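You operate a simulated robot arm through the tools that you are given. There is no shell and no other tool. Be economical: measure what you need, move in short steps, check, and stop when the job is done.

You run a simulated robot arm. Do the job below in one go: nothing can be reset, and whatever is moved stays where it is left.

Task
Take the purple flat box and leave it on the wooden tray. Then push the cupboard door by the chest shut. Then put the red mug on the top of the low table. Then take the nut driver on the top of the pine table and put it away on the top of the side desk. Then take the black loose screw and put it on the end of the row of manuals. Then take the black coaster on the top of the pine table and put it away on the top of the low table. Then open the lid of the padded box. The order counts. Set down upright: red mug.
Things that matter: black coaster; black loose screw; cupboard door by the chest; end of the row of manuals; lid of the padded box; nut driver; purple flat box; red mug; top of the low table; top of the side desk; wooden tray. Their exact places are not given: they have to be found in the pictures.

It is judged by the outcome, as a careful person would: the job done as asked, and still so three seconds after it is handed in. It fails if anything else is knocked over, pushed out of place, dropped, spilled or broken. A push-on lid holds only when it is set on centred and level and pressed home; a screw cap is set on level and turned clockwise until tight.

Robot
A 7-joint arm with a fingered hand on a trunk, on a base that drives. Base frame: it is fixed to the floor where the robot stands at the start and does not move with it; the origin is under the middle of the robot, x ahead of it, y to its left, z up. Readings come in m, rad, newtons and seconds.
With the tool pointing down near the work surface it reaches from about 0.34 to 0.82 m from the robot's upright axis, wherever it stands. Its first joint turns from -2.007 to 2.007 rad. Places, roughly: black coaster (9x9x2 cm) [-3.4, 1.7, 0.7]; black loose screw (2x2x4 cm) [-3.3, 1.3, 0.8]; cupboard door by the chest [0.3, 0.8, 0.3]; end of the row of manuals (17x20 cm) [0.7, 1.24, 0.82]; lid of the padded box [-5.5, 1.4, 0.8]; nut driver (3x3x12 cm) [-3.3, 1.4, 0.8]; red mug (13x8x10 cm) [0.5, 2.5, 0.9]; top of the low table [-1.1, 1.5, 0.4]; top of the side desk [-5.3, 0.9, 0.7]; wooden tray (35x24x9 cm) [-1.4, 1.5, 0.4]. Payload 5 kg.
Tool frame: the origin (TCP) lies between the finger pads and is the grasp point; the fingertips stand 0.032 m ahead of it; z points along the fingers, y is the line along which they close. Largest opening 0.16 m; the body of the gripper starts 0.089 m behind the TCP. The gripper is a hand of 4 fingers: y runs from the thumb to the fingers, the wrist lies at [0, 0, -0.267] in the tool frame, and closing takes about 1.5 s.
Orientation is told as [roll, pitch, yaw] about the base's x, y, z axes, in that order, counted from this pose: with the fingers straight down and closing along the base's y, the tool's x points along the base's -x, its y along +y and its z along -z.

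Tools
- The arm moves only by the tool servo_tool. Its argument "plan" is a list of rows, each a list of 7 numbers: the shift along the tool's x, y, z in units of 500 mm (1.0 is 500 mm), then the turn, a rotation vector about the tool's x, y, z in units of 180 degrees (1.0 is 180 degrees), then the closure, from 0 (fully open) to 1 (shut). In form: [[tx, ty, tz, rx, ry, rz, claw], ...]. A call has 1 to 8 rows; each row is the pose to reach, as a shift and turn from the pose commanded when the call began, along the tool's axes at that moment. A call with a number of a shift or a turn outside -1 to 1 is refused whole. A row lasts 0.2 s, in which the tool goes at most 0.05 m and 0.15 rad; a call with a longer step from one row to the next is refused whole, and so is a gripper value outside its range. A pose out of reach is approached as far as the arm can. The call stops where the force on the tool passes 40 N (or 10 N more than at its start, if that is more) or the arm is blocked; 0.2 s more then pass. The fingers move at their own pace (about 0.108 m/s each) and stop on an object; they squeeze with about 23 N. The grip force told is the motor's: it shows also when the fingers shut on nothing. Time passes only in rows, and 0.2 s behind the last, so rows that repeat a pose let the fingers close. It gives the time, the measured TCP pose, the force on the tool (base axes), the opening and the grip force at its end, in the units of the frame above (readings bear some noise), with the torque about the TCP (base axes, N m) and any sound that the robot's microphone picked up, and new pictures: "pictures" is both (left out), scene, wrist or none.
- Cameras (640 x 400 px; columns grow to the right, rows downward): "scene" is now at [0.0271, 0.2033, 1.3683]; the picture's right is [0.41, -0.91, 0.00], its down [-0.51, -0.23, -0.83] and it looks along [0.76, 0.34, -0.55] (base axes); focal length 214 px, centre (320, 200). "wrist" rides on the gripper at [0.08, -0.004, -0.114] in the tool frame; the picture's right is [0.05, 1.00, 0.00], its down [-0.82, 0.04, -0.58] and it looks along [-0.58, 0.03, 0.82] (tool axes); focal length 265 px, centre (320, 200).
- slide_trunk(by): slides the trunk up (or, below 0, down) by that many m; the arm and the scene camera ride with it, the base frame stays. It gives what a move gives, with no picture.
- steer(legs): drives the robot by 1 to 6 legs, each [ahead, turn to the left] in m and rad, along the robot's own axes; the way and the turn of a leg run together, so that a leg with both is an arc; at most 1.5 m and 3.142 rad a leg. The arm and the cameras ride along, it lands a little off, and it stops where it bumps. It gives what a move gives, and a new picture of the scene camera.
- grasp_type(shape): the hand has 4 fingers and takes this shape, open, in about a second: jaw (thumb against the fingers, like two jaws); tri (thumb and two fingers); tip (a fingertip pinch); poke (one finger out to press); point (the index stretched); flat (the hand flat); cup (the hand cupped); fist (a fist). The gripper value then closes the fingers along that shape, each until it touches; the sizes above hold for jaw. It gives what a move gives, with no picture.
- aim_head(pan, tilt): turns the head with the scene camera to pan (to the left, within 2.705 rad either way) and tilt (down, from -0.506 to 1.204), counted from straight ahead of the robot. It gives what a move gives, and a new picture of the scene camera.
- locate(camera, pixels): for up to 12 pixels [column, row] of the newest picture of that camera ("zoom" is the newest enlarged one), the place [x, y, z] in the base frame of the surface seen there, good to about 0.002 m, but the place of the scene camera against the robot may be out by one fixed shift of up to 0.012 m in any direction. It takes no simulated time.
- enlarge(camera, box): a new picture of the part [left, top, right, bottom] of that camera's present view, enlarged. It takes no simulated time.
- finish_job(): hands the job in; it is judged then, once.

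Go step by step. Measure first, check grasps and placings, and put right what went wrong. The budget is 124 turns and 260 pictures, counting those below and the enlarged ones. Unless the task says otherwise, let go and move clear before handing in.

The tools are called as a command line: name --pt "numbers of a row" for each row, then --argument value for the rest, lists and objects as JSON in quotes. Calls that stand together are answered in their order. servo_tool: Moves the arm, as the interface text tells. Its arguments: {"type":"object","properties":{"plan":{"type":"array","items":{"type":"array","items":{"type":"number"}}},"pictures":{"type":"string","enum":["both","scene","wrist","none"]}},"required":["plan"]} The other tools are called the same way: slide_trunk (by) slides the trunk up or down; grasp_type (shape) gives the hand a shape; steer (legs) drives the base; aim_head (pan, tilt) turns the head that bears the scene camera; locate (camera, pixels) gives the place of the surface under pixels of a picture; enlarge (camera, box) takes an enlarged picture of a part of a camera's view; finish_job () hands the job in.

At the start:

```text
time: 0.0
position: [0.2886, 0.4677, 0.9999]
ee_rot: [-0.001, 0.001, 0.0]
ft_force: [0.5, 0.7, 0.0]
wrist_torque: [0.0, -0.01, 0.0]
opening: 0.1599
grip_force: 0.0
shape: jaw
trunk travel left (down, up): [-0.475, 0.515]
robot x, y, heading: [-0.0012, 0.0017, -0.006]
head pan, tilt: [0.417, 0.588]
```

scene: 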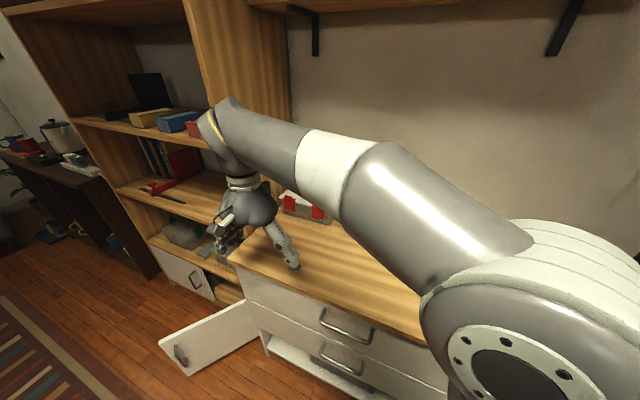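
wrist: 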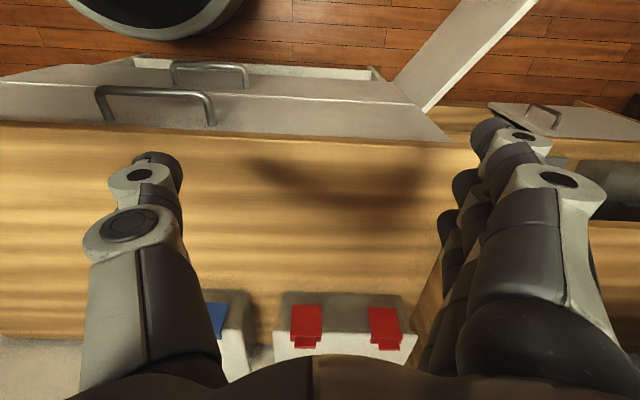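

The scene shows the chest, a shelf unit with an open cupboard door, and a dark counter farther left. I'll look around to find the purple flat box.

aim_head --pan 1.2 --tilt 0.4

aim_head --pan 2.3 --tilt 0.4

aim_head --pan -0.7 --tilt 0.4

```text
time: 1.1
position: [0.2895, 0.4676, 1.002]
ee_rot: [-0.001, -0.001, 0.0]
ft_force: [1.4, -0.3, 0.3]
wrist_torque: [-0.01, 0.03, 0.0]
opening: 0.1599
grip_force: 0.1
shape: jaw
trunk travel left (down, up): [-0.475, 0.515]
robot x, y, heading: [-0.0013, 0.0007, 0.004]
head pan, tilt: [1.201, 0.4]
```

scene: 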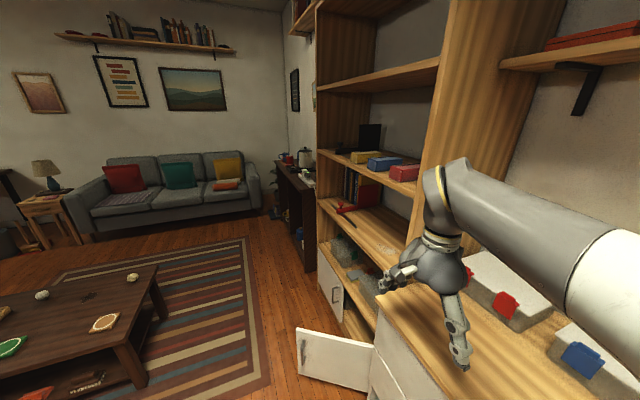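

```text
time: 2.5
position: [0.2902, 0.4674, 1.0007]
ee_rot: [0.0, -0.001, -0.001]
ft_force: [-0.2, 0.7, 0.2]
wrist_torque: [-0.01, 0.02, -0.04]
opening: 0.1599
grip_force: 0.0
shape: jaw
trunk travel left (down, up): [-0.475, 0.515]
robot x, y, heading: [-0.003, -0.0013, -0.003]
head pan, tilt: [2.3, 0.4]
```

scene: 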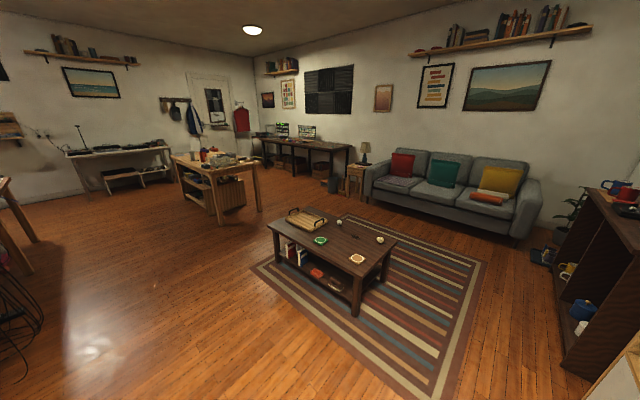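

```text
time: 5.0
position: [0.2896, 0.4673, 1.0007]
ee_rot: [0.0, 0.001, 0.001]
ft_force: [-0.4, 0.4, -0.3]
wrist_torque: [0.02, -0.02, -0.01]
opening: 0.1599
grip_force: 0.1
shape: jaw
trunk travel left (down, up): [-0.475, 0.515]
robot x, y, heading: [-0.0007, -0.0016, 0.0]
head pan, tilt: [-0.7, 0.4]
```

scene: 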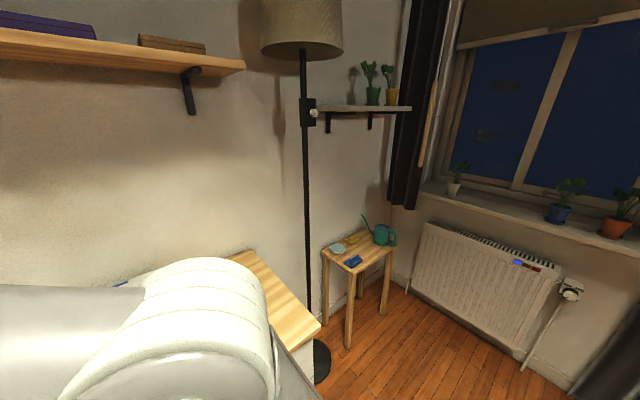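

A purple flat box sits on the wall shelf at (45,22). I'll look straight at that shelf.

aim_head --pan -0.1 --tilt -0.1

```text
time: 6.0
position: [0.2887, 0.4661, 0.9998]
ee_rot: [-0.001, 0.002, -0.001]
ft_force: [-0.5, -0.1, 0.2]
wrist_torque: [0.01, -0.02, -0.01]
opening: 0.1598
grip_force: 0.0
shape: jaw
trunk travel left (down, up): [-0.475, 0.515]
robot x, y, heading: [-0.0003, 0.0011, -0.0]
head pan, tilt: [-0.099, -0.099]
```

scene: 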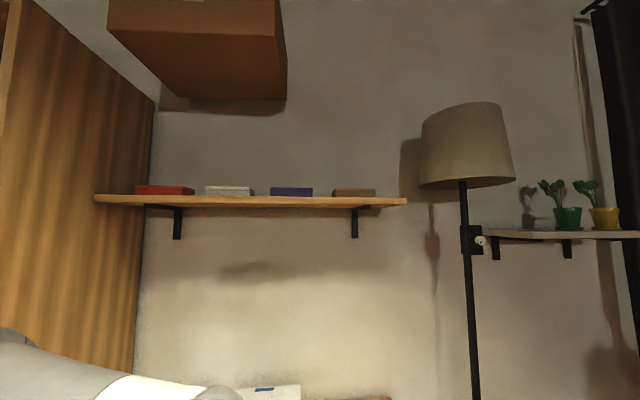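

locate --camera "scene" --pixels '[[272, 191], [311, 191], [291, 194], [290, 187], [229, 191], [353, 192], [100, 198], [405, 201], [290, 202], [230, 75], [340, 194]]'

enlarge --camera "scene" --box '[200, 160, 400, 240]'

```text
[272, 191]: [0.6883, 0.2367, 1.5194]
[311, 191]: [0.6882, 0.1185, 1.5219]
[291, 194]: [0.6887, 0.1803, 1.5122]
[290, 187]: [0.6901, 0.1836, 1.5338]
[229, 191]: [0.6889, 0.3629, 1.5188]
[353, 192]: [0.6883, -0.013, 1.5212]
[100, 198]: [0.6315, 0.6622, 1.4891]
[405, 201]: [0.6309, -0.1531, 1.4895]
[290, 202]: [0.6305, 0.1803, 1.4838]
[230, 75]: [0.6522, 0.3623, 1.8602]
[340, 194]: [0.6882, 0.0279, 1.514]
```

```text
3.20 times, centred on (300, 200) of scene
```

zoom: 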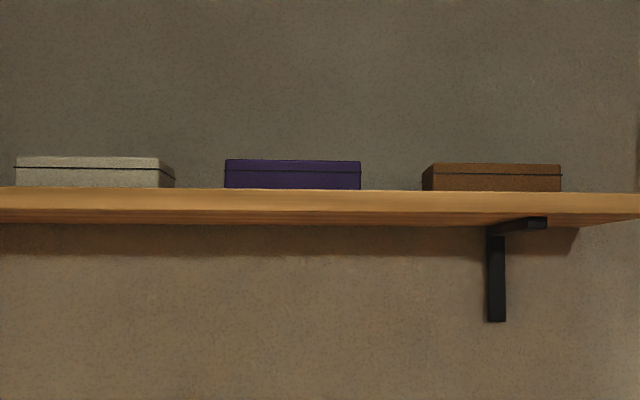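

The purple box has its front face at x≈0.688, y 0.117..0.238, on the shelf top at z≈1.497. I'll raise the trunk fully and look down at it.

slide_trunk --by 0.515

aim_head --pan 0.15 --tilt 0.35

```text
refused: 0.515 is not a number from -0.4 to 0.4
```

```text
time: 7.0
position: [0.2887, 0.4674, 1.0009]
ee_rot: [0.001, 0.001, 0.001]
ft_force: [-0.1, 0.4, 0.9]
wrist_torque: [0.0, 0.01, 0.0]
opening: 0.1599
grip_force: 0.0
shape: jaw
trunk travel left (down, up): [-0.475, 0.515]
robot x, y, heading: [-0.0017, 0.0017, -0.004]
head pan, tilt: [0.15, 0.351]
```

scene: 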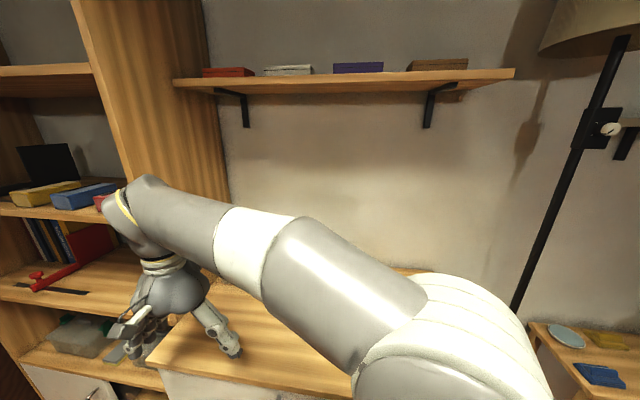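

slide_trunk --by 0.4

slide_trunk --by 0.11

aim_head --pan 0.1 --tilt 0.45

```text
time: 10.8
position: [0.2887, 0.4675, 1.4005]
ee_rot: [-0.001, 0.0, 0.0]
ft_force: [0.0, 0.7, -0.9]
wrist_torque: [0.04, 0.02, -0.01]
opening: 0.1597
grip_force: 0.1
shape: jaw
trunk travel left (down, up): [-0.875, 0.115]
robot x, y, heading: [-0.0007, -0.0022, 0.004]
head pan, tilt: [0.15, 0.351]
```

```text
time: 12.2
position: [0.2901, 0.4674, 1.5095]
ee_rot: [0.0, 0.0, -0.002]
ft_force: [0.6, 0.6, 0.5]
wrist_torque: [-0.03, 0.02, 0.0]
opening: 0.1599
grip_force: 0.0
shape: jaw
trunk travel left (down, up): [-0.985, 0.005]
robot x, y, heading: [-0.0, 0.0006, 0.0]
head pan, tilt: [0.15, 0.351]
```

```text
time: 12.9
position: [0.2893, 0.4659, 1.5102]
ee_rot: [0.0, 0.001, 0.0]
ft_force: [-0.2, 0.5, -0.6]
wrist_torque: [-0.01, 0.0, 0.02]
opening: 0.1599
grip_force: 0.0
shape: jaw
trunk travel left (down, up): [-0.985, 0.005]
robot x, y, heading: [-0.0037, 0.0039, -0.0]
head pan, tilt: [0.099, 0.45]
```

scene: 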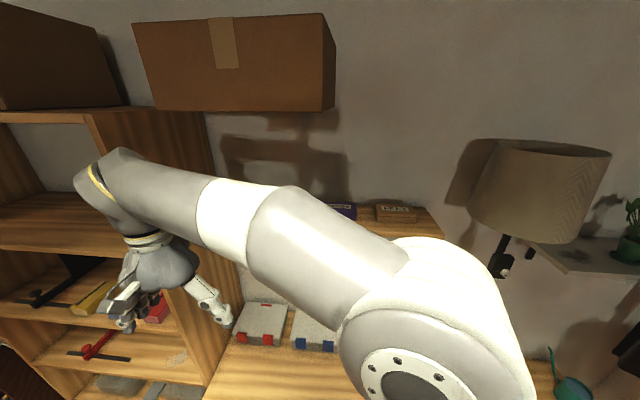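

The arm hides the box. I'll lift the hand and bring it round in front of the shelf.

servo_tool --pt "0 0 -0.08 0 0 0 0" --pt "0 0 -0.16 0 0 0 0" --pt "-0.03 -0.08 -0.2 0 0 0 0" --pt "-0.06 -0.16 -0.24 0 0 0 0" --pt "-0.09 -0.24 -0.26 0 0 0 0" --pt "-0.12 -0.32 -0.28 0 0 0 0" --pt "-0.15 -0.4 -0.28 0 0 0 0" --pt "-0.2 -0.48 -0.28 0 0 0 0"

locate --camera "scene" --pixels '[[150, 108], [330, 109], [325, 15], [234, 60]]'

```text
time: 14.7
position: [0.3909, 0.2245, 1.6497]
ee_rot: [0.003, 0.0, 0.002]
ft_force: [0.3, -0.9, -0.7]
wrist_torque: [0.01, 0.01, -0.03]
opening: 0.16
grip_force: 0.0
shape: jaw
trunk travel left (down, up): [-0.985, 0.005]
robot x, y, heading: [-0.0001, -0.0004, 0.0]
head pan, tilt: [0.099, 0.45]
```

scene: 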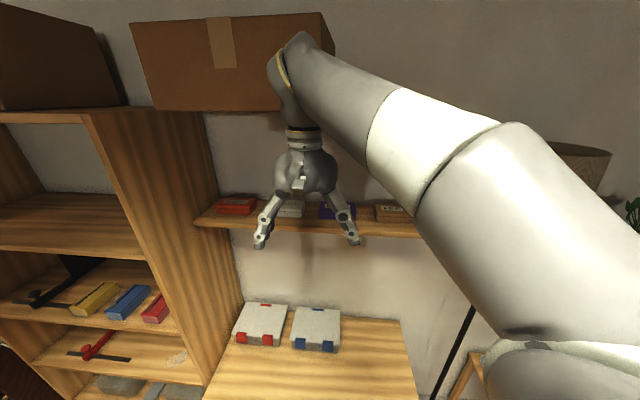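
wrist: 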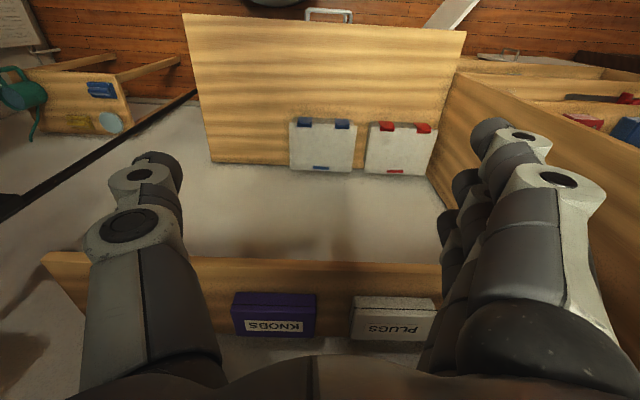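

```text
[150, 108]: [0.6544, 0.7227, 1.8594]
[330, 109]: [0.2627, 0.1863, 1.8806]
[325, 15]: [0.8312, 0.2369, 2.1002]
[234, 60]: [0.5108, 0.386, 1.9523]
```

locate --camera "wrist" --pixels '[[236, 293], [316, 294], [232, 334], [313, 336], [273, 326], [353, 297], [350, 339], [433, 340], [273, 305], [200, 262], [273, 348]]'

locate --camera "scene" --pixels '[[140, 30], [155, 107], [320, 20], [270, 107], [300, 20], [200, 107], [333, 50], [240, 20]]'

enlarge --camera "wrist" --box '[200, 240, 440, 390]'

```text
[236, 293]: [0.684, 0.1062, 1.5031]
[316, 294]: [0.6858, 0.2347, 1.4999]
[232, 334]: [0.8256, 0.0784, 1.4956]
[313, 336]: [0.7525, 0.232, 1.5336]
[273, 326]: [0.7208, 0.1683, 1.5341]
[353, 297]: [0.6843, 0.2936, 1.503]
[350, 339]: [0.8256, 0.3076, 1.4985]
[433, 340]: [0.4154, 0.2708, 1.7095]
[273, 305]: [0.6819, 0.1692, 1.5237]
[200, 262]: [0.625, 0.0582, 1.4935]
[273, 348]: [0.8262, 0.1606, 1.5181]
```

```text
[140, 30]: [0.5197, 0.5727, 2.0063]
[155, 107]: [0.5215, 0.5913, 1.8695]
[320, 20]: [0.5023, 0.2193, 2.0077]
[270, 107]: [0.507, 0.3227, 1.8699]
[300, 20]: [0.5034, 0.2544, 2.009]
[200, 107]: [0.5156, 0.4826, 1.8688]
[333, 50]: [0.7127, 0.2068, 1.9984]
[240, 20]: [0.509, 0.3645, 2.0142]
```

```text
2.67 times, centred on (320, 315) of wrist
```

zoom: 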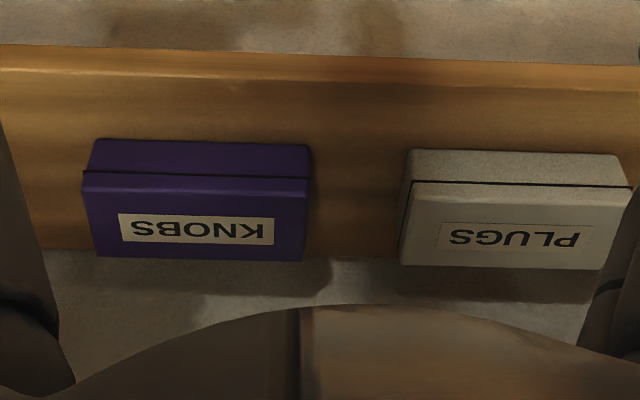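

Purple box: x 0.684..~0.765, y 0.108..0.238, z 1.497..1.534; a cardboard box hangs at z>1.86, y>0.2. I'll tilt the hand 35° forward so the wrist stays clear of it, and come in from the front.

servo_tool --pt "-0.064 -0.022 0.03 0 -0.039 0 0" --pt "-0.128 -0.044 0.06 0 -0.078 0 0" --pt "-0.192 -0.066 0.09 0 -0.117 0 0" --pt "-0.256 -0.088 0.12 0 -0.156 0 0" --pt "-0.322 -0.11 0.15 0 -0.194 0 0" --pt "-0.322 -0.11 0.15 0 -0.194 0 0"

```text
time: 16.1
position: [0.5482, 0.1731, 1.5745]
ee_rot: [0.002, -0.611, 0.0]
ft_force: [-0.5, -0.1, 0.2]
wrist_torque: [0.01, -0.01, -0.01]
opening: 0.1601
grip_force: 0.0
shape: jaw
trunk travel left (down, up): [-0.985, 0.005]
robot x, y, heading: [-0.0013, -0.0036, -0.006]
head pan, tilt: [0.099, 0.45]
```

scene: 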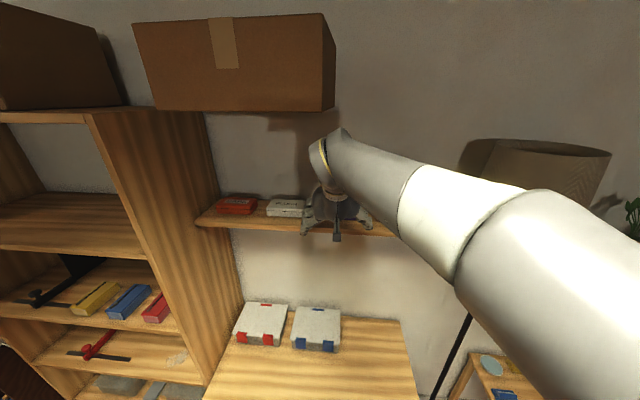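
wrist: 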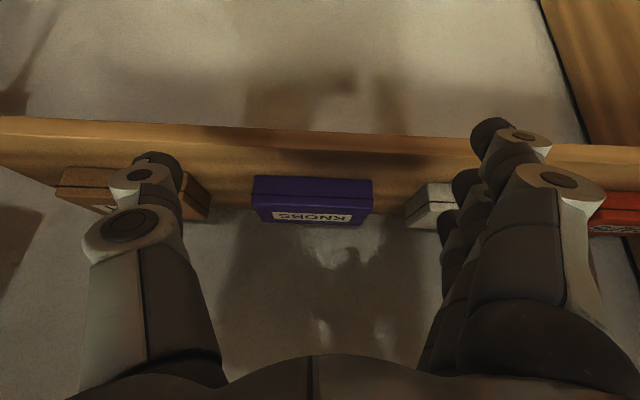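

locate --camera "wrist" --pixels '[[255, 195], [371, 195], [312, 216], [312, 224], [255, 205], [371, 207], [410, 205], [208, 205]]'

servo_tool --pt "-0.068 0 0.047 0 0 0 0" --pt "-0.135 0 0.0945 0 0 0 0" --pt "-0.2 0 0.142 0 0 0 0" --pt "-0.27 0 0.189 0 0 0 0" --pt "-0.27 0 0.189 0 0 0 0"

```text
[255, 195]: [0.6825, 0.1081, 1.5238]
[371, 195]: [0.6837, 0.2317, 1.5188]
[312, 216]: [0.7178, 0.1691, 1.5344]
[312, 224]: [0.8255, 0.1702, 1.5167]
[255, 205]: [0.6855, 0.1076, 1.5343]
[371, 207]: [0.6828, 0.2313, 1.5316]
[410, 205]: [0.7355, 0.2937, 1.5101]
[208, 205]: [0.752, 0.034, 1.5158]
```

```text
time: 17.3
position: [0.7136, 0.1722, 1.5788]
ee_rot: [0.002, -0.612, -0.001]
ft_force: [-1.2, 1.0, 0.5]
wrist_torque: [0.04, -0.04, 0.01]
opening: 0.1599
grip_force: 0.1
shape: jaw
trunk travel left (down, up): [-0.985, 0.005]
robot x, y, heading: [0.0003, 0.0001, -0.003]
head pan, tilt: [0.099, 0.45]
```

scene: 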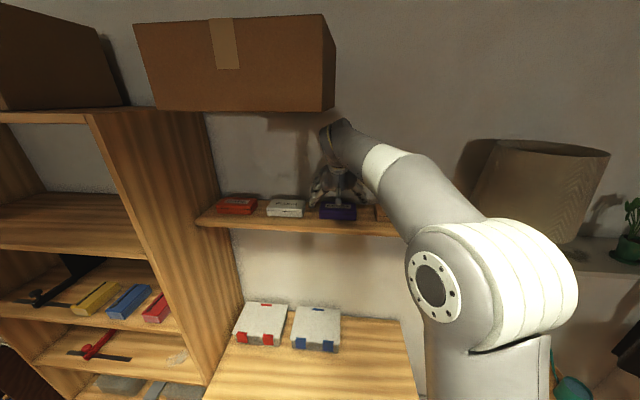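
wrist: 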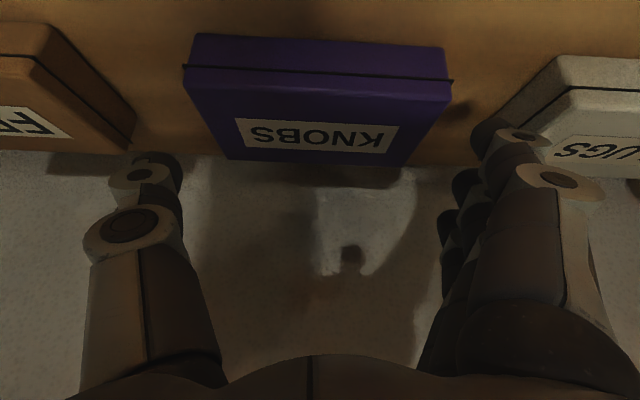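

locate --camera "wrist" --pixels '[[230, 155], [400, 160], [318, 100], [318, 152], [190, 50], [448, 60], [318, 20]]'

```text
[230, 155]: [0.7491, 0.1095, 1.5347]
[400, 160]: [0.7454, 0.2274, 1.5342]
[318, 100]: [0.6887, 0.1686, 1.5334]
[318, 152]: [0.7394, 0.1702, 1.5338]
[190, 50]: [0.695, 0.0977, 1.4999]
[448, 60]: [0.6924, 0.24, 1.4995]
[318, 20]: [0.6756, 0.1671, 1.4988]
```

Box centre is (0.717, 0.170) and depth 0.07; I'm over it. Lowering and closing.

servo_tool --pt "0.024 -0.004 0.034 0 0 0 0" --pt "0.047 -0.004 0.067 0 0 0 0" --pt "0.047 -0.004 0.067 0 0 0 1" --pt "0.047 -0.004 0.067 0 0 0 1" --pt "0.047 -0.004 0.067 0 0 0 1" --pt "0.047 -0.004 0.067 0 0 0 1" --pt "0.047 -0.004 0.067 0 0 0 1" --pt "0.047 -0.004 0.067 0 0 0 1"

```text
time: 18.4
position: [0.7147, 0.1704, 1.5445]
ee_rot: [0.008, -0.631, -0.007]
ft_force: [0.5, -0.4, 15.5]
wrist_torque: [1.56, 0.18, -0.05]
opening: 0.1276
grip_force: 23.3
shape: jaw
trunk travel left (down, up): [-0.985, 0.005]
robot x, y, heading: [0.0043, 0.0027, -0.002]
head pan, tilt: [0.099, 0.45]
stopped in row 5: the force on the tool passed its limit at 41 N (the readings are from after the stop); the commanded pose is now the measured one
```

scene: 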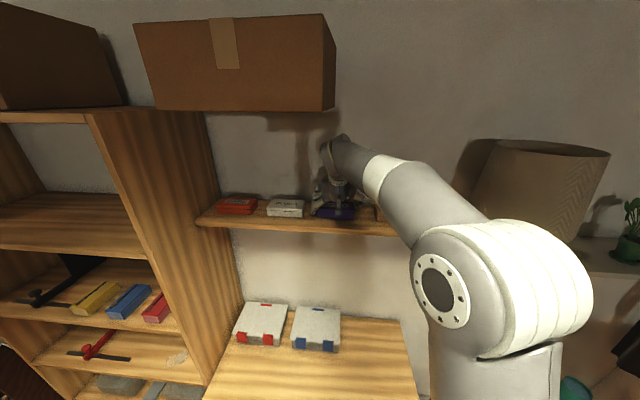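
wrist: 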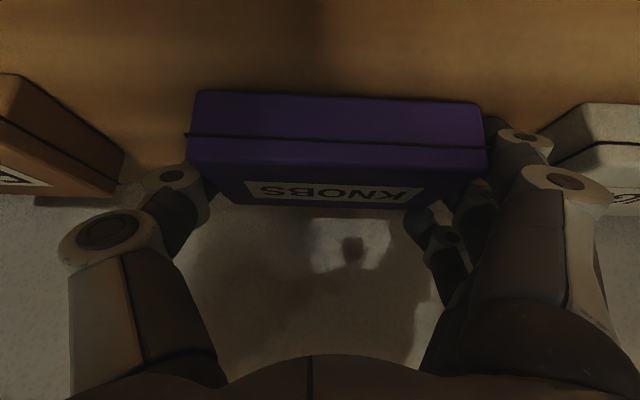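

The fingers hold the box (opening 0.128, 23 N). Lifting straight up a little and backing out.

servo_tool --pt "-0.023 0 -0.033 0 0 0 1" --pt "-0.046 0 -0.066 0 0 0 1" --pt "-0.046 0 -0.066 0 0 0 1"

```text
time: 19.1
position: [0.7176, 0.1699, 1.579]
ee_rot: [0.004, -0.622, -0.003]
ft_force: [0.3, 0.3, -0.8]
wrist_torque: [-0.03, 0.01, 0.0]
opening: 0.1268
grip_force: 23.5
shape: jaw
trunk travel left (down, up): [-0.985, 0.005]
robot x, y, heading: [-0.0023, -0.0039, -0.004]
head pan, tilt: [0.099, 0.45]
```

scene: 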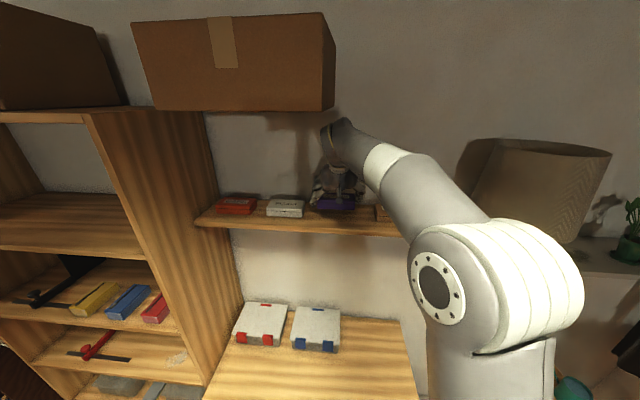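
wrist: 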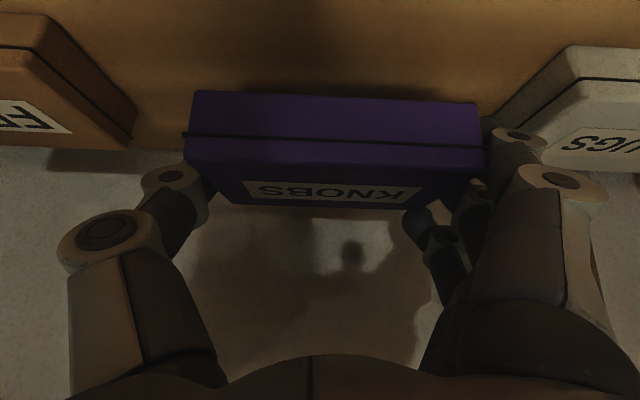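

servo_tool --pt "0.07 0 -0.05 0 0 0 1" --pt "0.14 0 -0.1 0 0 0 1" --pt "0.21 0 -0.15 0 0 0 1" --pt "0.28 0 -0.2 0 0 0 1" --pt "0.35 0 -0.25 0 0 0 1" --pt "0.42 0 -0.3 0 0.03 0 1" --pt "0.49 0 -0.345 0 0.07 0 1" --pt "0.54 0 -0.38 0 0.1 0 1"

```text
time: 20.9
position: [0.3934, 0.1793, 1.5633]
ee_rot: [0.005, -0.308, -0.004]
ft_force: [-0.7, 0.1, -1.8]
wrist_torque: [-0.02, 0.0, 0.04]
opening: 0.1268
grip_force: 23.0
shape: jaw
out of reach, approached as far as the arm can: row 7, 8
trunk travel left (down, up): [-0.985, 0.005]
robot x, y, heading: [-0.0015, 0.0009, -0.001]
head pan, tilt: [0.099, 0.45]
```

scene: 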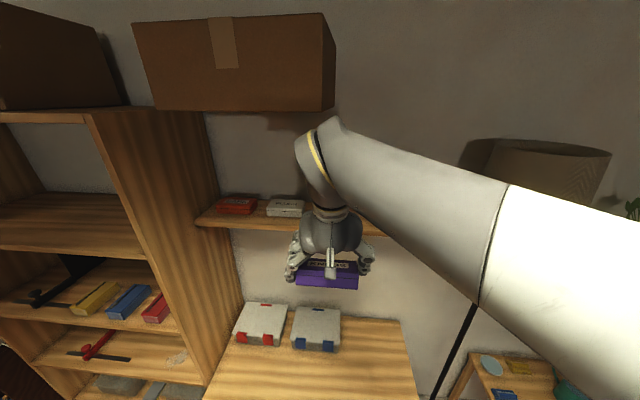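
wrist: 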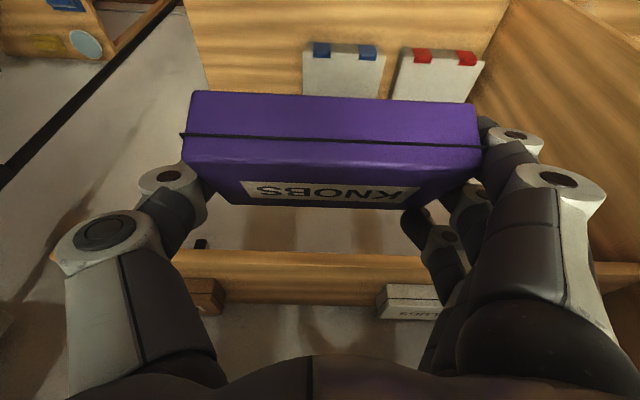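

servo_tool --pt "0 0 0 0 0.033 0 1" --pt "0 0 0 0 0.066 0 1" --pt "0 0 0 0 0.097 0 1" --pt "0 0 0 0 0.097 0 1" --pictures "none"

aim_head --pan 2.2 --tilt 0.5

```text
time: 21.9
position: [0.3948, 0.1785, 1.5631]
ee_rot: [0.006, -0.003, -0.002]
ft_force: [0.0, -0.4, -0.4]
wrist_torque: [0.03, -0.05, -0.02]
opening: 0.1271
grip_force: 22.8
shape: jaw
trunk travel left (down, up): [-0.985, 0.005]
robot x, y, heading: [-0.0006, -0.0009, 0.001]
head pan, tilt: [0.099, 0.45]
```

```text
time: 23.9
position: [0.3957, 0.1801, 1.5629]
ee_rot: [0.004, -0.004, -0.002]
ft_force: [0.6, -0.4, -1.7]
wrist_torque: [-0.02, 0.03, -0.02]
opening: 0.1269
grip_force: 22.7
shape: jaw
trunk travel left (down, up): [-0.985, 0.005]
robot x, y, heading: [0.0004, -0.0005, -0.002]
head pan, tilt: [2.201, 0.499]
```

scene: 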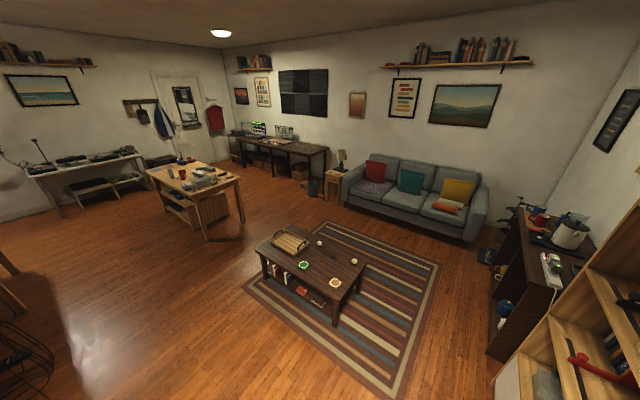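

enlarge --camera "scene" --box '[230, 215, 390, 315]'

locate --camera "scene" --pixels '[[259, 253], [283, 225], [366, 265], [334, 308], [304, 265], [306, 282], [319, 243], [353, 261], [292, 228], [270, 241], [310, 241], [290, 252]]'

```text
4.00 times, centred on (310, 265) of scene
```

zoom: 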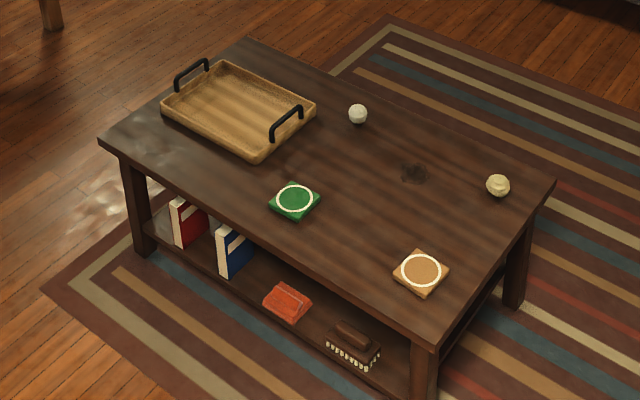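

```text
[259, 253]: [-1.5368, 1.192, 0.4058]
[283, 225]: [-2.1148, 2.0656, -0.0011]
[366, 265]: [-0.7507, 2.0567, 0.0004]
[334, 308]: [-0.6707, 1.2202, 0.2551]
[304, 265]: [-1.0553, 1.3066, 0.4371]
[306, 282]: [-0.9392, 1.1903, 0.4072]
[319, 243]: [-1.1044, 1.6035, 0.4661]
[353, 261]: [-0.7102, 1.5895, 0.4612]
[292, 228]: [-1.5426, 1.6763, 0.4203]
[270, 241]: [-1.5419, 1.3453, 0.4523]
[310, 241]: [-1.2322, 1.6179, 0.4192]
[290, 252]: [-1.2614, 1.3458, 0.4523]
```

locate --camera "scene" --pixels '[[40, 370], [45, 310], [10, 270], [15, 310], [20, 350], [130, 380], [200, 350]]'

steer --legs '[[0, 1.3], [0, 1.32]]'

```text
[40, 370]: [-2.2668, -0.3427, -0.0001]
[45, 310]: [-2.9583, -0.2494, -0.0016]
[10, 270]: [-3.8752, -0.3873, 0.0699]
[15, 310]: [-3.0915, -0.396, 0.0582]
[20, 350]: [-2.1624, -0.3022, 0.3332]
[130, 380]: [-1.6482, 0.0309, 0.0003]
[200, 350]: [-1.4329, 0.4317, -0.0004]
```

```text
time: 30.8
position: [-0.4313, 0.0429, 1.5632]
ee_rot: [0.003, -0.003, 2.614]
ft_force: [-0.2, -0.6, -2.2]
wrist_torque: [0.01, 0.02, 0.03]
opening: 0.1266
grip_force: 22.7
shape: jaw
trunk travel left (down, up): [-0.985, 0.005]
robot x, y, heading: [-0.0014, 0.0018, 2.615]
head pan, tilt: [2.201, 0.499]
```

scene: 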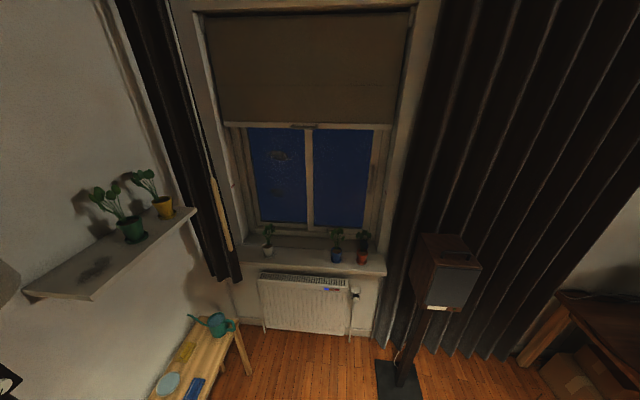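

Path is clear toward (-1.4, 0.8). Driving there, then facing the table.

steer --legs '[[1.4, 0], [0.21, 0], [0, -1.047]]'

aim_head --pan 0.1 --tilt 1.0

```text
time: 41.7
position: [-1.5752, 1.1928, 1.5632]
ee_rot: [0.005, -0.003, 1.578]
ft_force: [-0.6, 0.0, -1.9]
wrist_torque: [-0.02, 0.02, 0.0]
opening: 0.1267
grip_force: 22.6
shape: jaw
trunk travel left (down, up): [-0.985, 0.005]
robot x, y, heading: [-1.3939, 0.8018, 1.577]
head pan, tilt: [2.201, 0.499]
```

scene: 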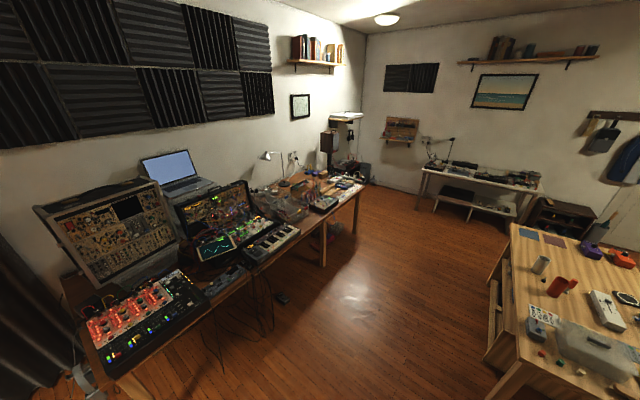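

```text
time: 43.7
position: [-1.5758, 1.1936, 1.5624]
ee_rot: [0.005, -0.003, 1.578]
ft_force: [-0.7, 0.5, -0.8]
wrist_torque: [0.0, 0.02, 0.01]
opening: 0.1266
grip_force: 23.0
shape: jaw
trunk travel left (down, up): [-0.985, 0.005]
robot x, y, heading: [-1.3948, 0.7979, 1.58]
head pan, tilt: [0.099, 1.0]
```

scene: 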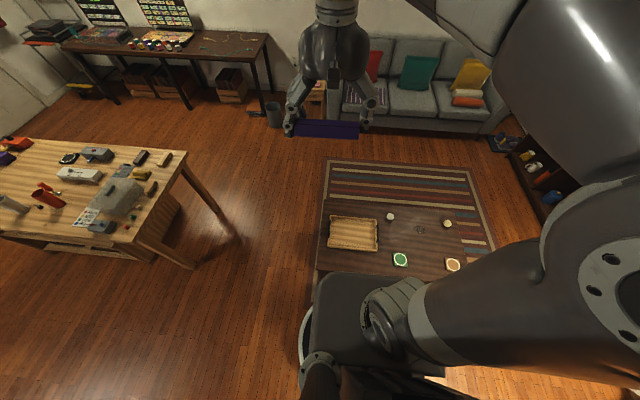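

locate --camera "scene" --pixels '[[331, 218], [378, 222], [328, 248], [374, 252], [353, 235], [320, 276], [345, 218], [345, 250], [390, 216], [325, 200]]'

enlarge --camera "scene" --box '[300, 190, 420, 280]'

enlarge --camera "scene" --box '[0, 120, 240, 270]'

```text
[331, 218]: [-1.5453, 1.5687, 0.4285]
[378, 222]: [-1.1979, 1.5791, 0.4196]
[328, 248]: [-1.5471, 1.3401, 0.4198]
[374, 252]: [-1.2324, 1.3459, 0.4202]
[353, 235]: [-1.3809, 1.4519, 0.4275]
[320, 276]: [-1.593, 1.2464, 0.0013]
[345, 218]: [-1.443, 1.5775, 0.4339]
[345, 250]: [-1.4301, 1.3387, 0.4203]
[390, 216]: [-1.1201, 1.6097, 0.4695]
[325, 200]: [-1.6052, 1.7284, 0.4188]
```

```text
4.44 times, centred on (360, 235) of scene
```

zoom: 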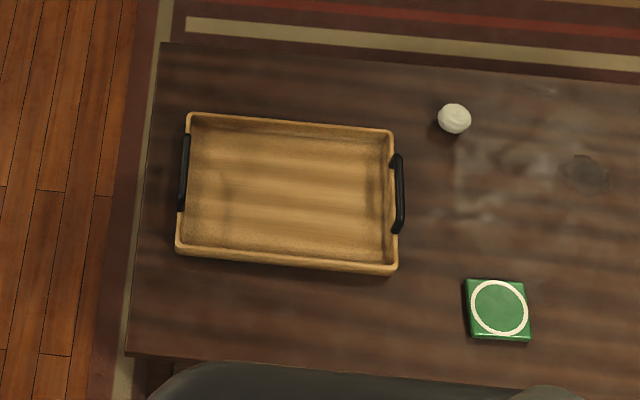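

```text
2.67 times, centred on (120, 195) of scene
```

zoom: 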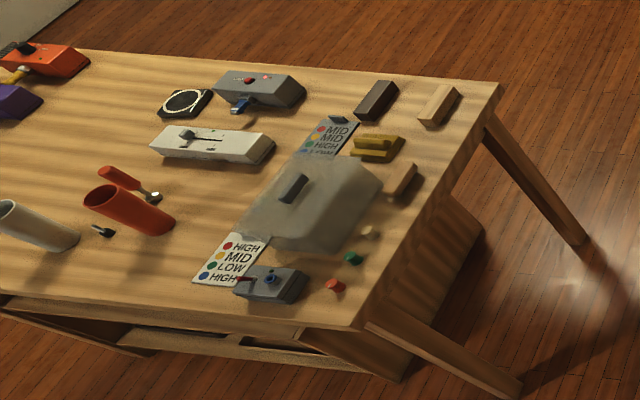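

The tray interior centre is about (-1.38, 1.455), floor z 0.4275. The box was gripped with a 35° hand tilt, so I'll restore that tilt over the tray, then lower the trunk.

servo_tool --pt "-0.065 -0.048 0 0 -0.025 0 1" --pt "-0.13 -0.097 0 0 -0.05 0 1" --pt "-0.195 -0.145 0 0 -0.074 0 1" --pt "-0.26 -0.194 0 0 -0.099 0 1" --pt "-0.325 -0.242 0 0 -0.123 0 1" --pt "-0.39 -0.291 0 0 -0.148 0 1" --pt "-0.455 -0.34 0 0 -0.173 0 1" --pt "-0.52 -0.388 0 0 -0.198 0 1" --pictures "none"

slide_trunk --by -0.4

slide_trunk --by -0.4

servo_tool --pt "0 0 0 0 0 0 1"

```text
time: 45.5
position: [-1.3823, 1.4581, 1.5631]
ee_rot: [0.006, -0.625, 1.573]
ft_force: [-0.5, 0.1, -1.7]
wrist_torque: [-0.03, 0.0, -0.01]
opening: 0.1265
grip_force: 22.5
shape: jaw
trunk travel left (down, up): [-0.985, 0.005]
robot x, y, heading: [-1.3925, 0.8021, 1.583]
head pan, tilt: [0.099, 1.0]
```

```text
time: 49.3
position: [-1.3832, 1.456, 1.1626]
ee_rot: [0.006, -0.625, 1.575]
ft_force: [0.0, -0.9, -1.2]
wrist_torque: [0.0, -0.01, -0.02]
opening: 0.1265
grip_force: 23.3
shape: jaw
trunk travel left (down, up): [-0.585, 0.405]
robot x, y, heading: [-1.3923, 0.8018, 1.58]
head pan, tilt: [0.099, 1.0]
```

```text
time: 53.1
position: [-1.3859, 1.455, 0.7623]
ee_rot: [0.006, -0.626, 1.574]
ft_force: [-0.5, 0.0, -1.0]
wrist_torque: [-0.08, -0.01, -0.01]
opening: 0.1266
grip_force: 23.2
shape: jaw
trunk travel left (down, up): [-0.185, 0.805]
robot x, y, heading: [-1.3949, 0.7989, 1.583]
head pan, tilt: [0.099, 1.0]
```

```text
time: 53.5
position: [-1.383, 1.455, 0.7639]
ee_rot: [0.004, -0.625, 1.572]
ft_force: [-0.5, -0.2, -0.7]
wrist_torque: [0.01, 0.01, 0.01]
opening: 0.1268
grip_force: 22.5
shape: jaw
trunk travel left (down, up): [-0.185, 0.805]
robot x, y, heading: [-1.3928, 0.8005, 1.58]
head pan, tilt: [0.099, 1.0]
```

scene: 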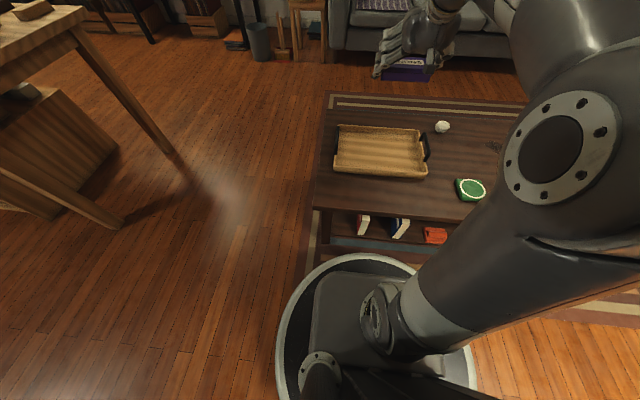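
wrist: 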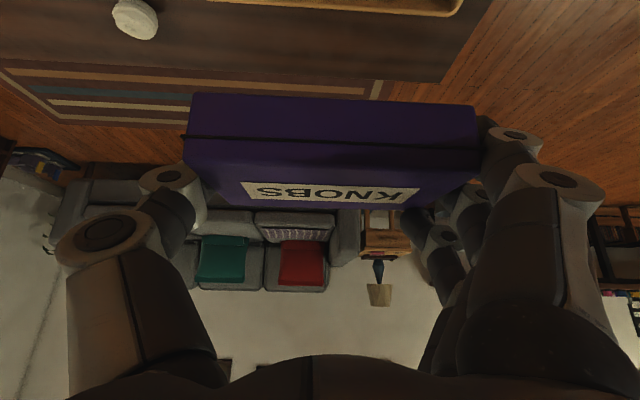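

locate --camera "scene" --pixels '[[340, 127], [421, 131], [335, 170], [426, 178], [380, 152], [425, 148]]'

slide_trunk --by -0.18

servo_tool --pt "0 0 0 0 0 0 1"

```text
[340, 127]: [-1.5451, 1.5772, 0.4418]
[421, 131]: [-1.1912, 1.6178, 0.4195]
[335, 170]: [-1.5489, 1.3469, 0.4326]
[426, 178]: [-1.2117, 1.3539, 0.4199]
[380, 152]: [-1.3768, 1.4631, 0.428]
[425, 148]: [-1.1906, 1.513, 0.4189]
```

```text
time: 55.5
position: [-1.3846, 1.455, 0.583]
ee_rot: [0.006, -0.625, 1.575]
ft_force: [-0.7, -0.4, -2.1]
wrist_torque: [-0.01, -0.02, -0.01]
opening: 0.1266
grip_force: 22.8
shape: jaw
trunk travel left (down, up): [-0.005, 0.985]
robot x, y, heading: [-1.3909, 0.8005, 1.58]
head pan, tilt: [0.099, 1.0]
```

```text
time: 55.9
position: [-1.3838, 1.4544, 0.5842]
ee_rot: [0.006, -0.624, 1.575]
ft_force: [-0.4, 0.2, -1.6]
wrist_torque: [-0.02, 0.02, 0.02]
opening: 0.1264
grip_force: 23.3
shape: jaw
trunk travel left (down, up): [-0.005, 0.985]
robot x, y, heading: [-1.3912, 0.8018, 1.579]
head pan, tilt: [0.099, 1.0]
```

scene: 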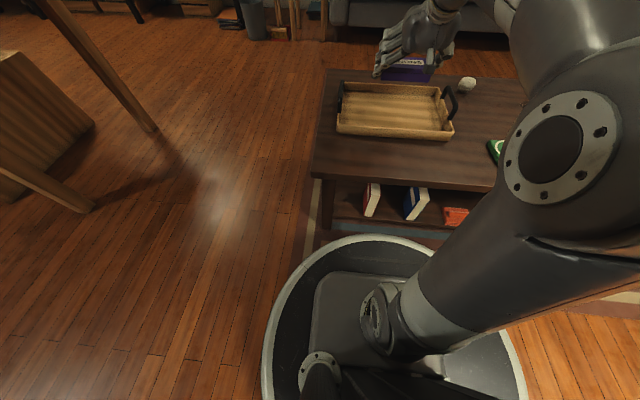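
wrist: 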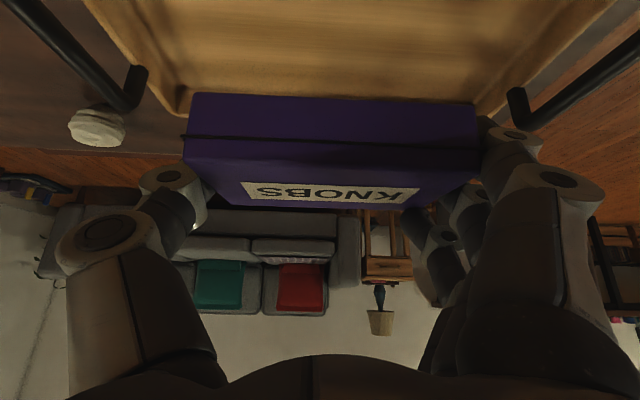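

Box is over the tray; lowering with force watch to TCP z≈0.478.

servo_tool --pt "0.03 0 0.042 0 0 0 1" --pt "0.06 0 0.083 0 0 0 1" --pt "0.085 0 0.118 0 0 0 1" --pt "0.1 0 0.139 0 0 0 1" --pt "0.11 0 0.153 0 0 0 1" --pt "0.118 0 0.164 0 0 0 1" --pt "0.124 0 0.172 0 0 0 1" --pt "0.124 0 0.172 0 0 0 1"

```text
time: 57.7
position: [-1.3844, 1.4548, 0.4775]
ee_rot: [0.005, -0.625, 1.576]
ft_force: [-1.0, -0.4, -1.6]
wrist_torque: [0.04, -0.01, -0.02]
opening: 0.1268
grip_force: 23.0
shape: jaw
trunk travel left (down, up): [-0.005, 0.985]
robot x, y, heading: [-1.3913, 0.7974, 1.579]
head pan, tilt: [0.099, 1.0]
```

scene: 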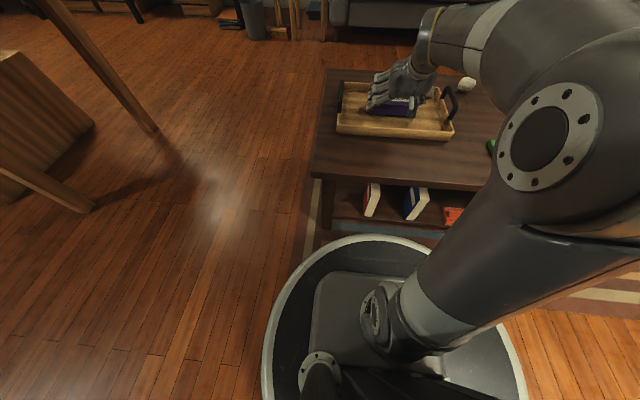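
wrist: 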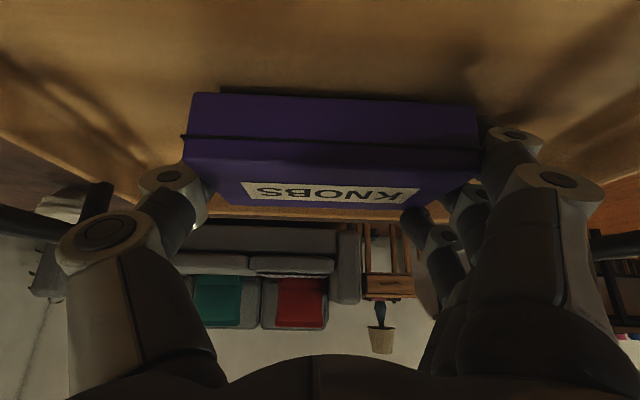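

servo_tool --pt "0.0045 0 0.0065 0 0 0 1" --pt "0.009 0 0.013 0 0 0 1" --pt "0.0135 0 0.0195 0 0 0 1" --pt "0.0135 0 0.0195 0 0 0 1" --pictures "wrist"

```text
time: 58.6
position: [-1.3815, 1.4572, 0.4734]
ee_rot: [0.007, -0.643, 1.565]
ft_force: [1.0, -2.1, 14.0]
wrist_torque: [-0.28, 1.38, 0.23]
opening: 0.1266
grip_force: 22.9
shape: jaw
trunk travel left (down, up): [-0.005, 0.985]
robot x, y, heading: [-1.3933, 0.7983, 1.576]
head pan, tilt: [0.099, 1.0]
stopped in row 4: the force on the tool passed its limit at 42 N (the readings are from after the stop); the commanded pose is now the measured one
```

wrist: 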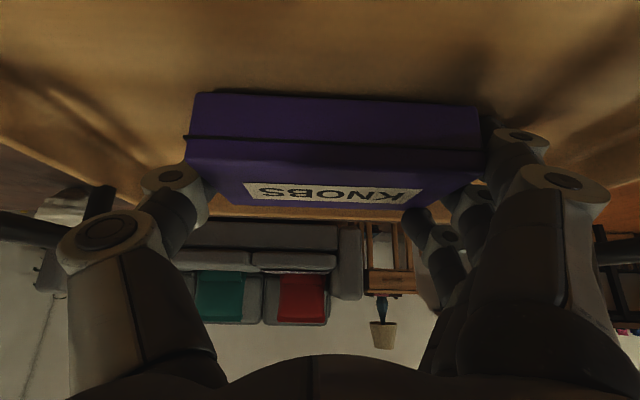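

Contact with the tray floor. Opening the hand and rising.

servo_tool --pt "0 0 0 0 0 0 0.5" --pt "0 0 0 0 0 0 0" --pt "0 0 0 0 0 0 0" --pt "0 0 0 0 0 0 0" --pt "-0.04 0 -0.056 0 0 0 0" --pt "-0.08 0 -0.11 0 0 0 0" --pt "-0.12 0 -0.16 0 0 0 0" --pt "-0.14 0 -0.22 0 0 0 0"

```text
time: 60.4
position: [-1.3814, 1.4481, 0.5996]
ee_rot: [0.004, -0.636, 1.568]
ft_force: [-0.1, 0.4, -0.9]
wrist_torque: [0.02, -0.01, 0.01]
opening: 0.1601
grip_force: 0.1
shape: jaw
trunk travel left (down, up): [-0.005, 0.985]
robot x, y, heading: [-1.3946, 0.8031, 1.58]
head pan, tilt: [0.099, 1.0]
```

scene: 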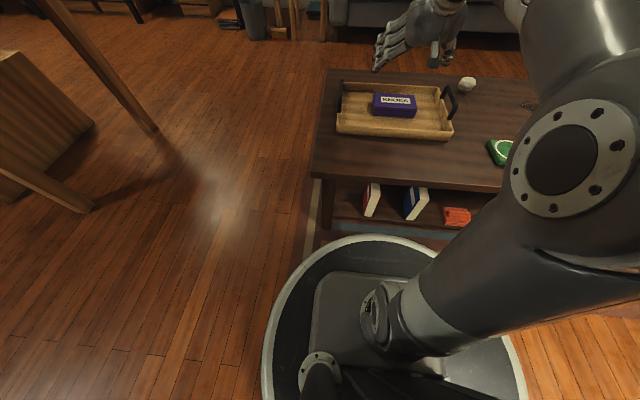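
wrist: 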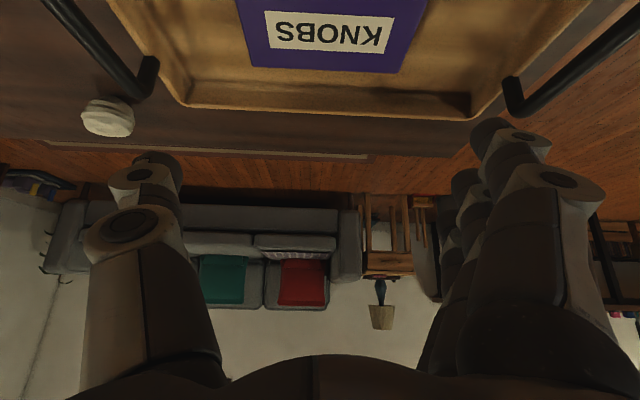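

The box lies flat in the tray. I'll retract the hand upright and drive toward the cupboard door.

servo_tool --pt "0.012 0 -0.08 0 0.029 0 0" --pt "0.024 0 -0.16 0 0.058 0 0" --pt "0.036 0 -0.24 0 0.087 0 0" --pt "0.048 0 -0.32 0 0.116 0 0" --pt "0.06 0 -0.4 0 0.145 0 0" --pt "0.072 0 -0.48 0 0.174 0 0" --pt "0.084 0 -0.56 0 0.202 0 0" --pt "0.084 0 -0.56 0 0.202 0 0" --pictures "none"

steer --legs '[[0, -2.05], [0.75, 0], [0, 0.6]]'

aim_head --pan 0.3 --tilt 0.6

```text
time: 62.2
position: [-1.3769, 1.2372, 0.7368]
ee_rot: [0.006, -0.005, 1.573]
ft_force: [-0.4, 1.1, -0.3]
wrist_torque: [-0.01, -0.01, -0.03]
opening: 0.1597
grip_force: 0.1
shape: jaw
out of reach, approached as far as the arm can: row 6, 7, 8
trunk travel left (down, up): [-0.005, 0.985]
robot x, y, heading: [-1.3942, 0.7996, 1.577]
head pan, tilt: [0.099, 1.0]
```

```text
time: 72.8
position: [-0.2951, 0.473, 0.7354]
ee_rot: [0.004, -0.005, 0.1]
ft_force: [0.8, -0.6, 0.3]
wrist_torque: [0.03, 0.01, 0.0]
opening: 0.1598
grip_force: 0.0
shape: jaw
trunk travel left (down, up): [-0.005, 0.985]
robot x, y, heading: [-0.7326, 0.4415, 0.107]
head pan, tilt: [0.099, 1.0]
```

scene: 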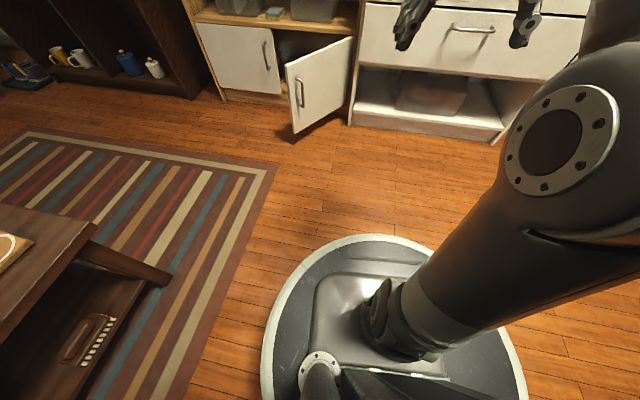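

```text
time: 73.7
position: [-0.2943, 0.4731, 0.7357]
ee_rot: [0.006, -0.007, 0.1]
ft_force: [0.6, 0.5, -0.2]
wrist_torque: [-0.02, 0.0, 0.03]
opening: 0.16
grip_force: 0.0
shape: jaw
trunk travel left (down, up): [-0.005, 0.985]
robot x, y, heading: [-0.7303, 0.4437, 0.105]
head pan, tilt: [0.3, 0.6]
```

scene: 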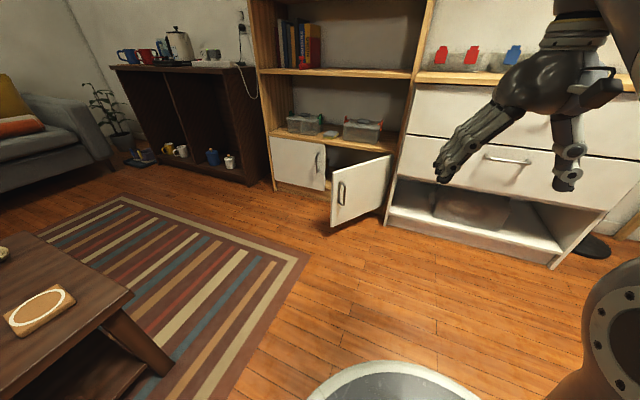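

locate --camera "scene" --pixels '[[334, 178], [333, 225], [389, 157], [384, 207], [342, 190], [360, 190], [272, 140], [322, 150], [322, 188], [401, 141], [386, 228], [400, 90]]'

```text
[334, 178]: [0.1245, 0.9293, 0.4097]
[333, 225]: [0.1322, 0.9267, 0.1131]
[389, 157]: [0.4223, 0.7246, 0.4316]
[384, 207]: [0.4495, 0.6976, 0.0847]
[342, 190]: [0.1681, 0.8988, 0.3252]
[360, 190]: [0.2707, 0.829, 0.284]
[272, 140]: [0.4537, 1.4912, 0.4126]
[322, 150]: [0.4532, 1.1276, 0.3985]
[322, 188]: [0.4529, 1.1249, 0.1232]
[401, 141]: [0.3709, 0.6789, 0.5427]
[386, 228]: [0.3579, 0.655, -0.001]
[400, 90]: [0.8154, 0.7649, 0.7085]
```

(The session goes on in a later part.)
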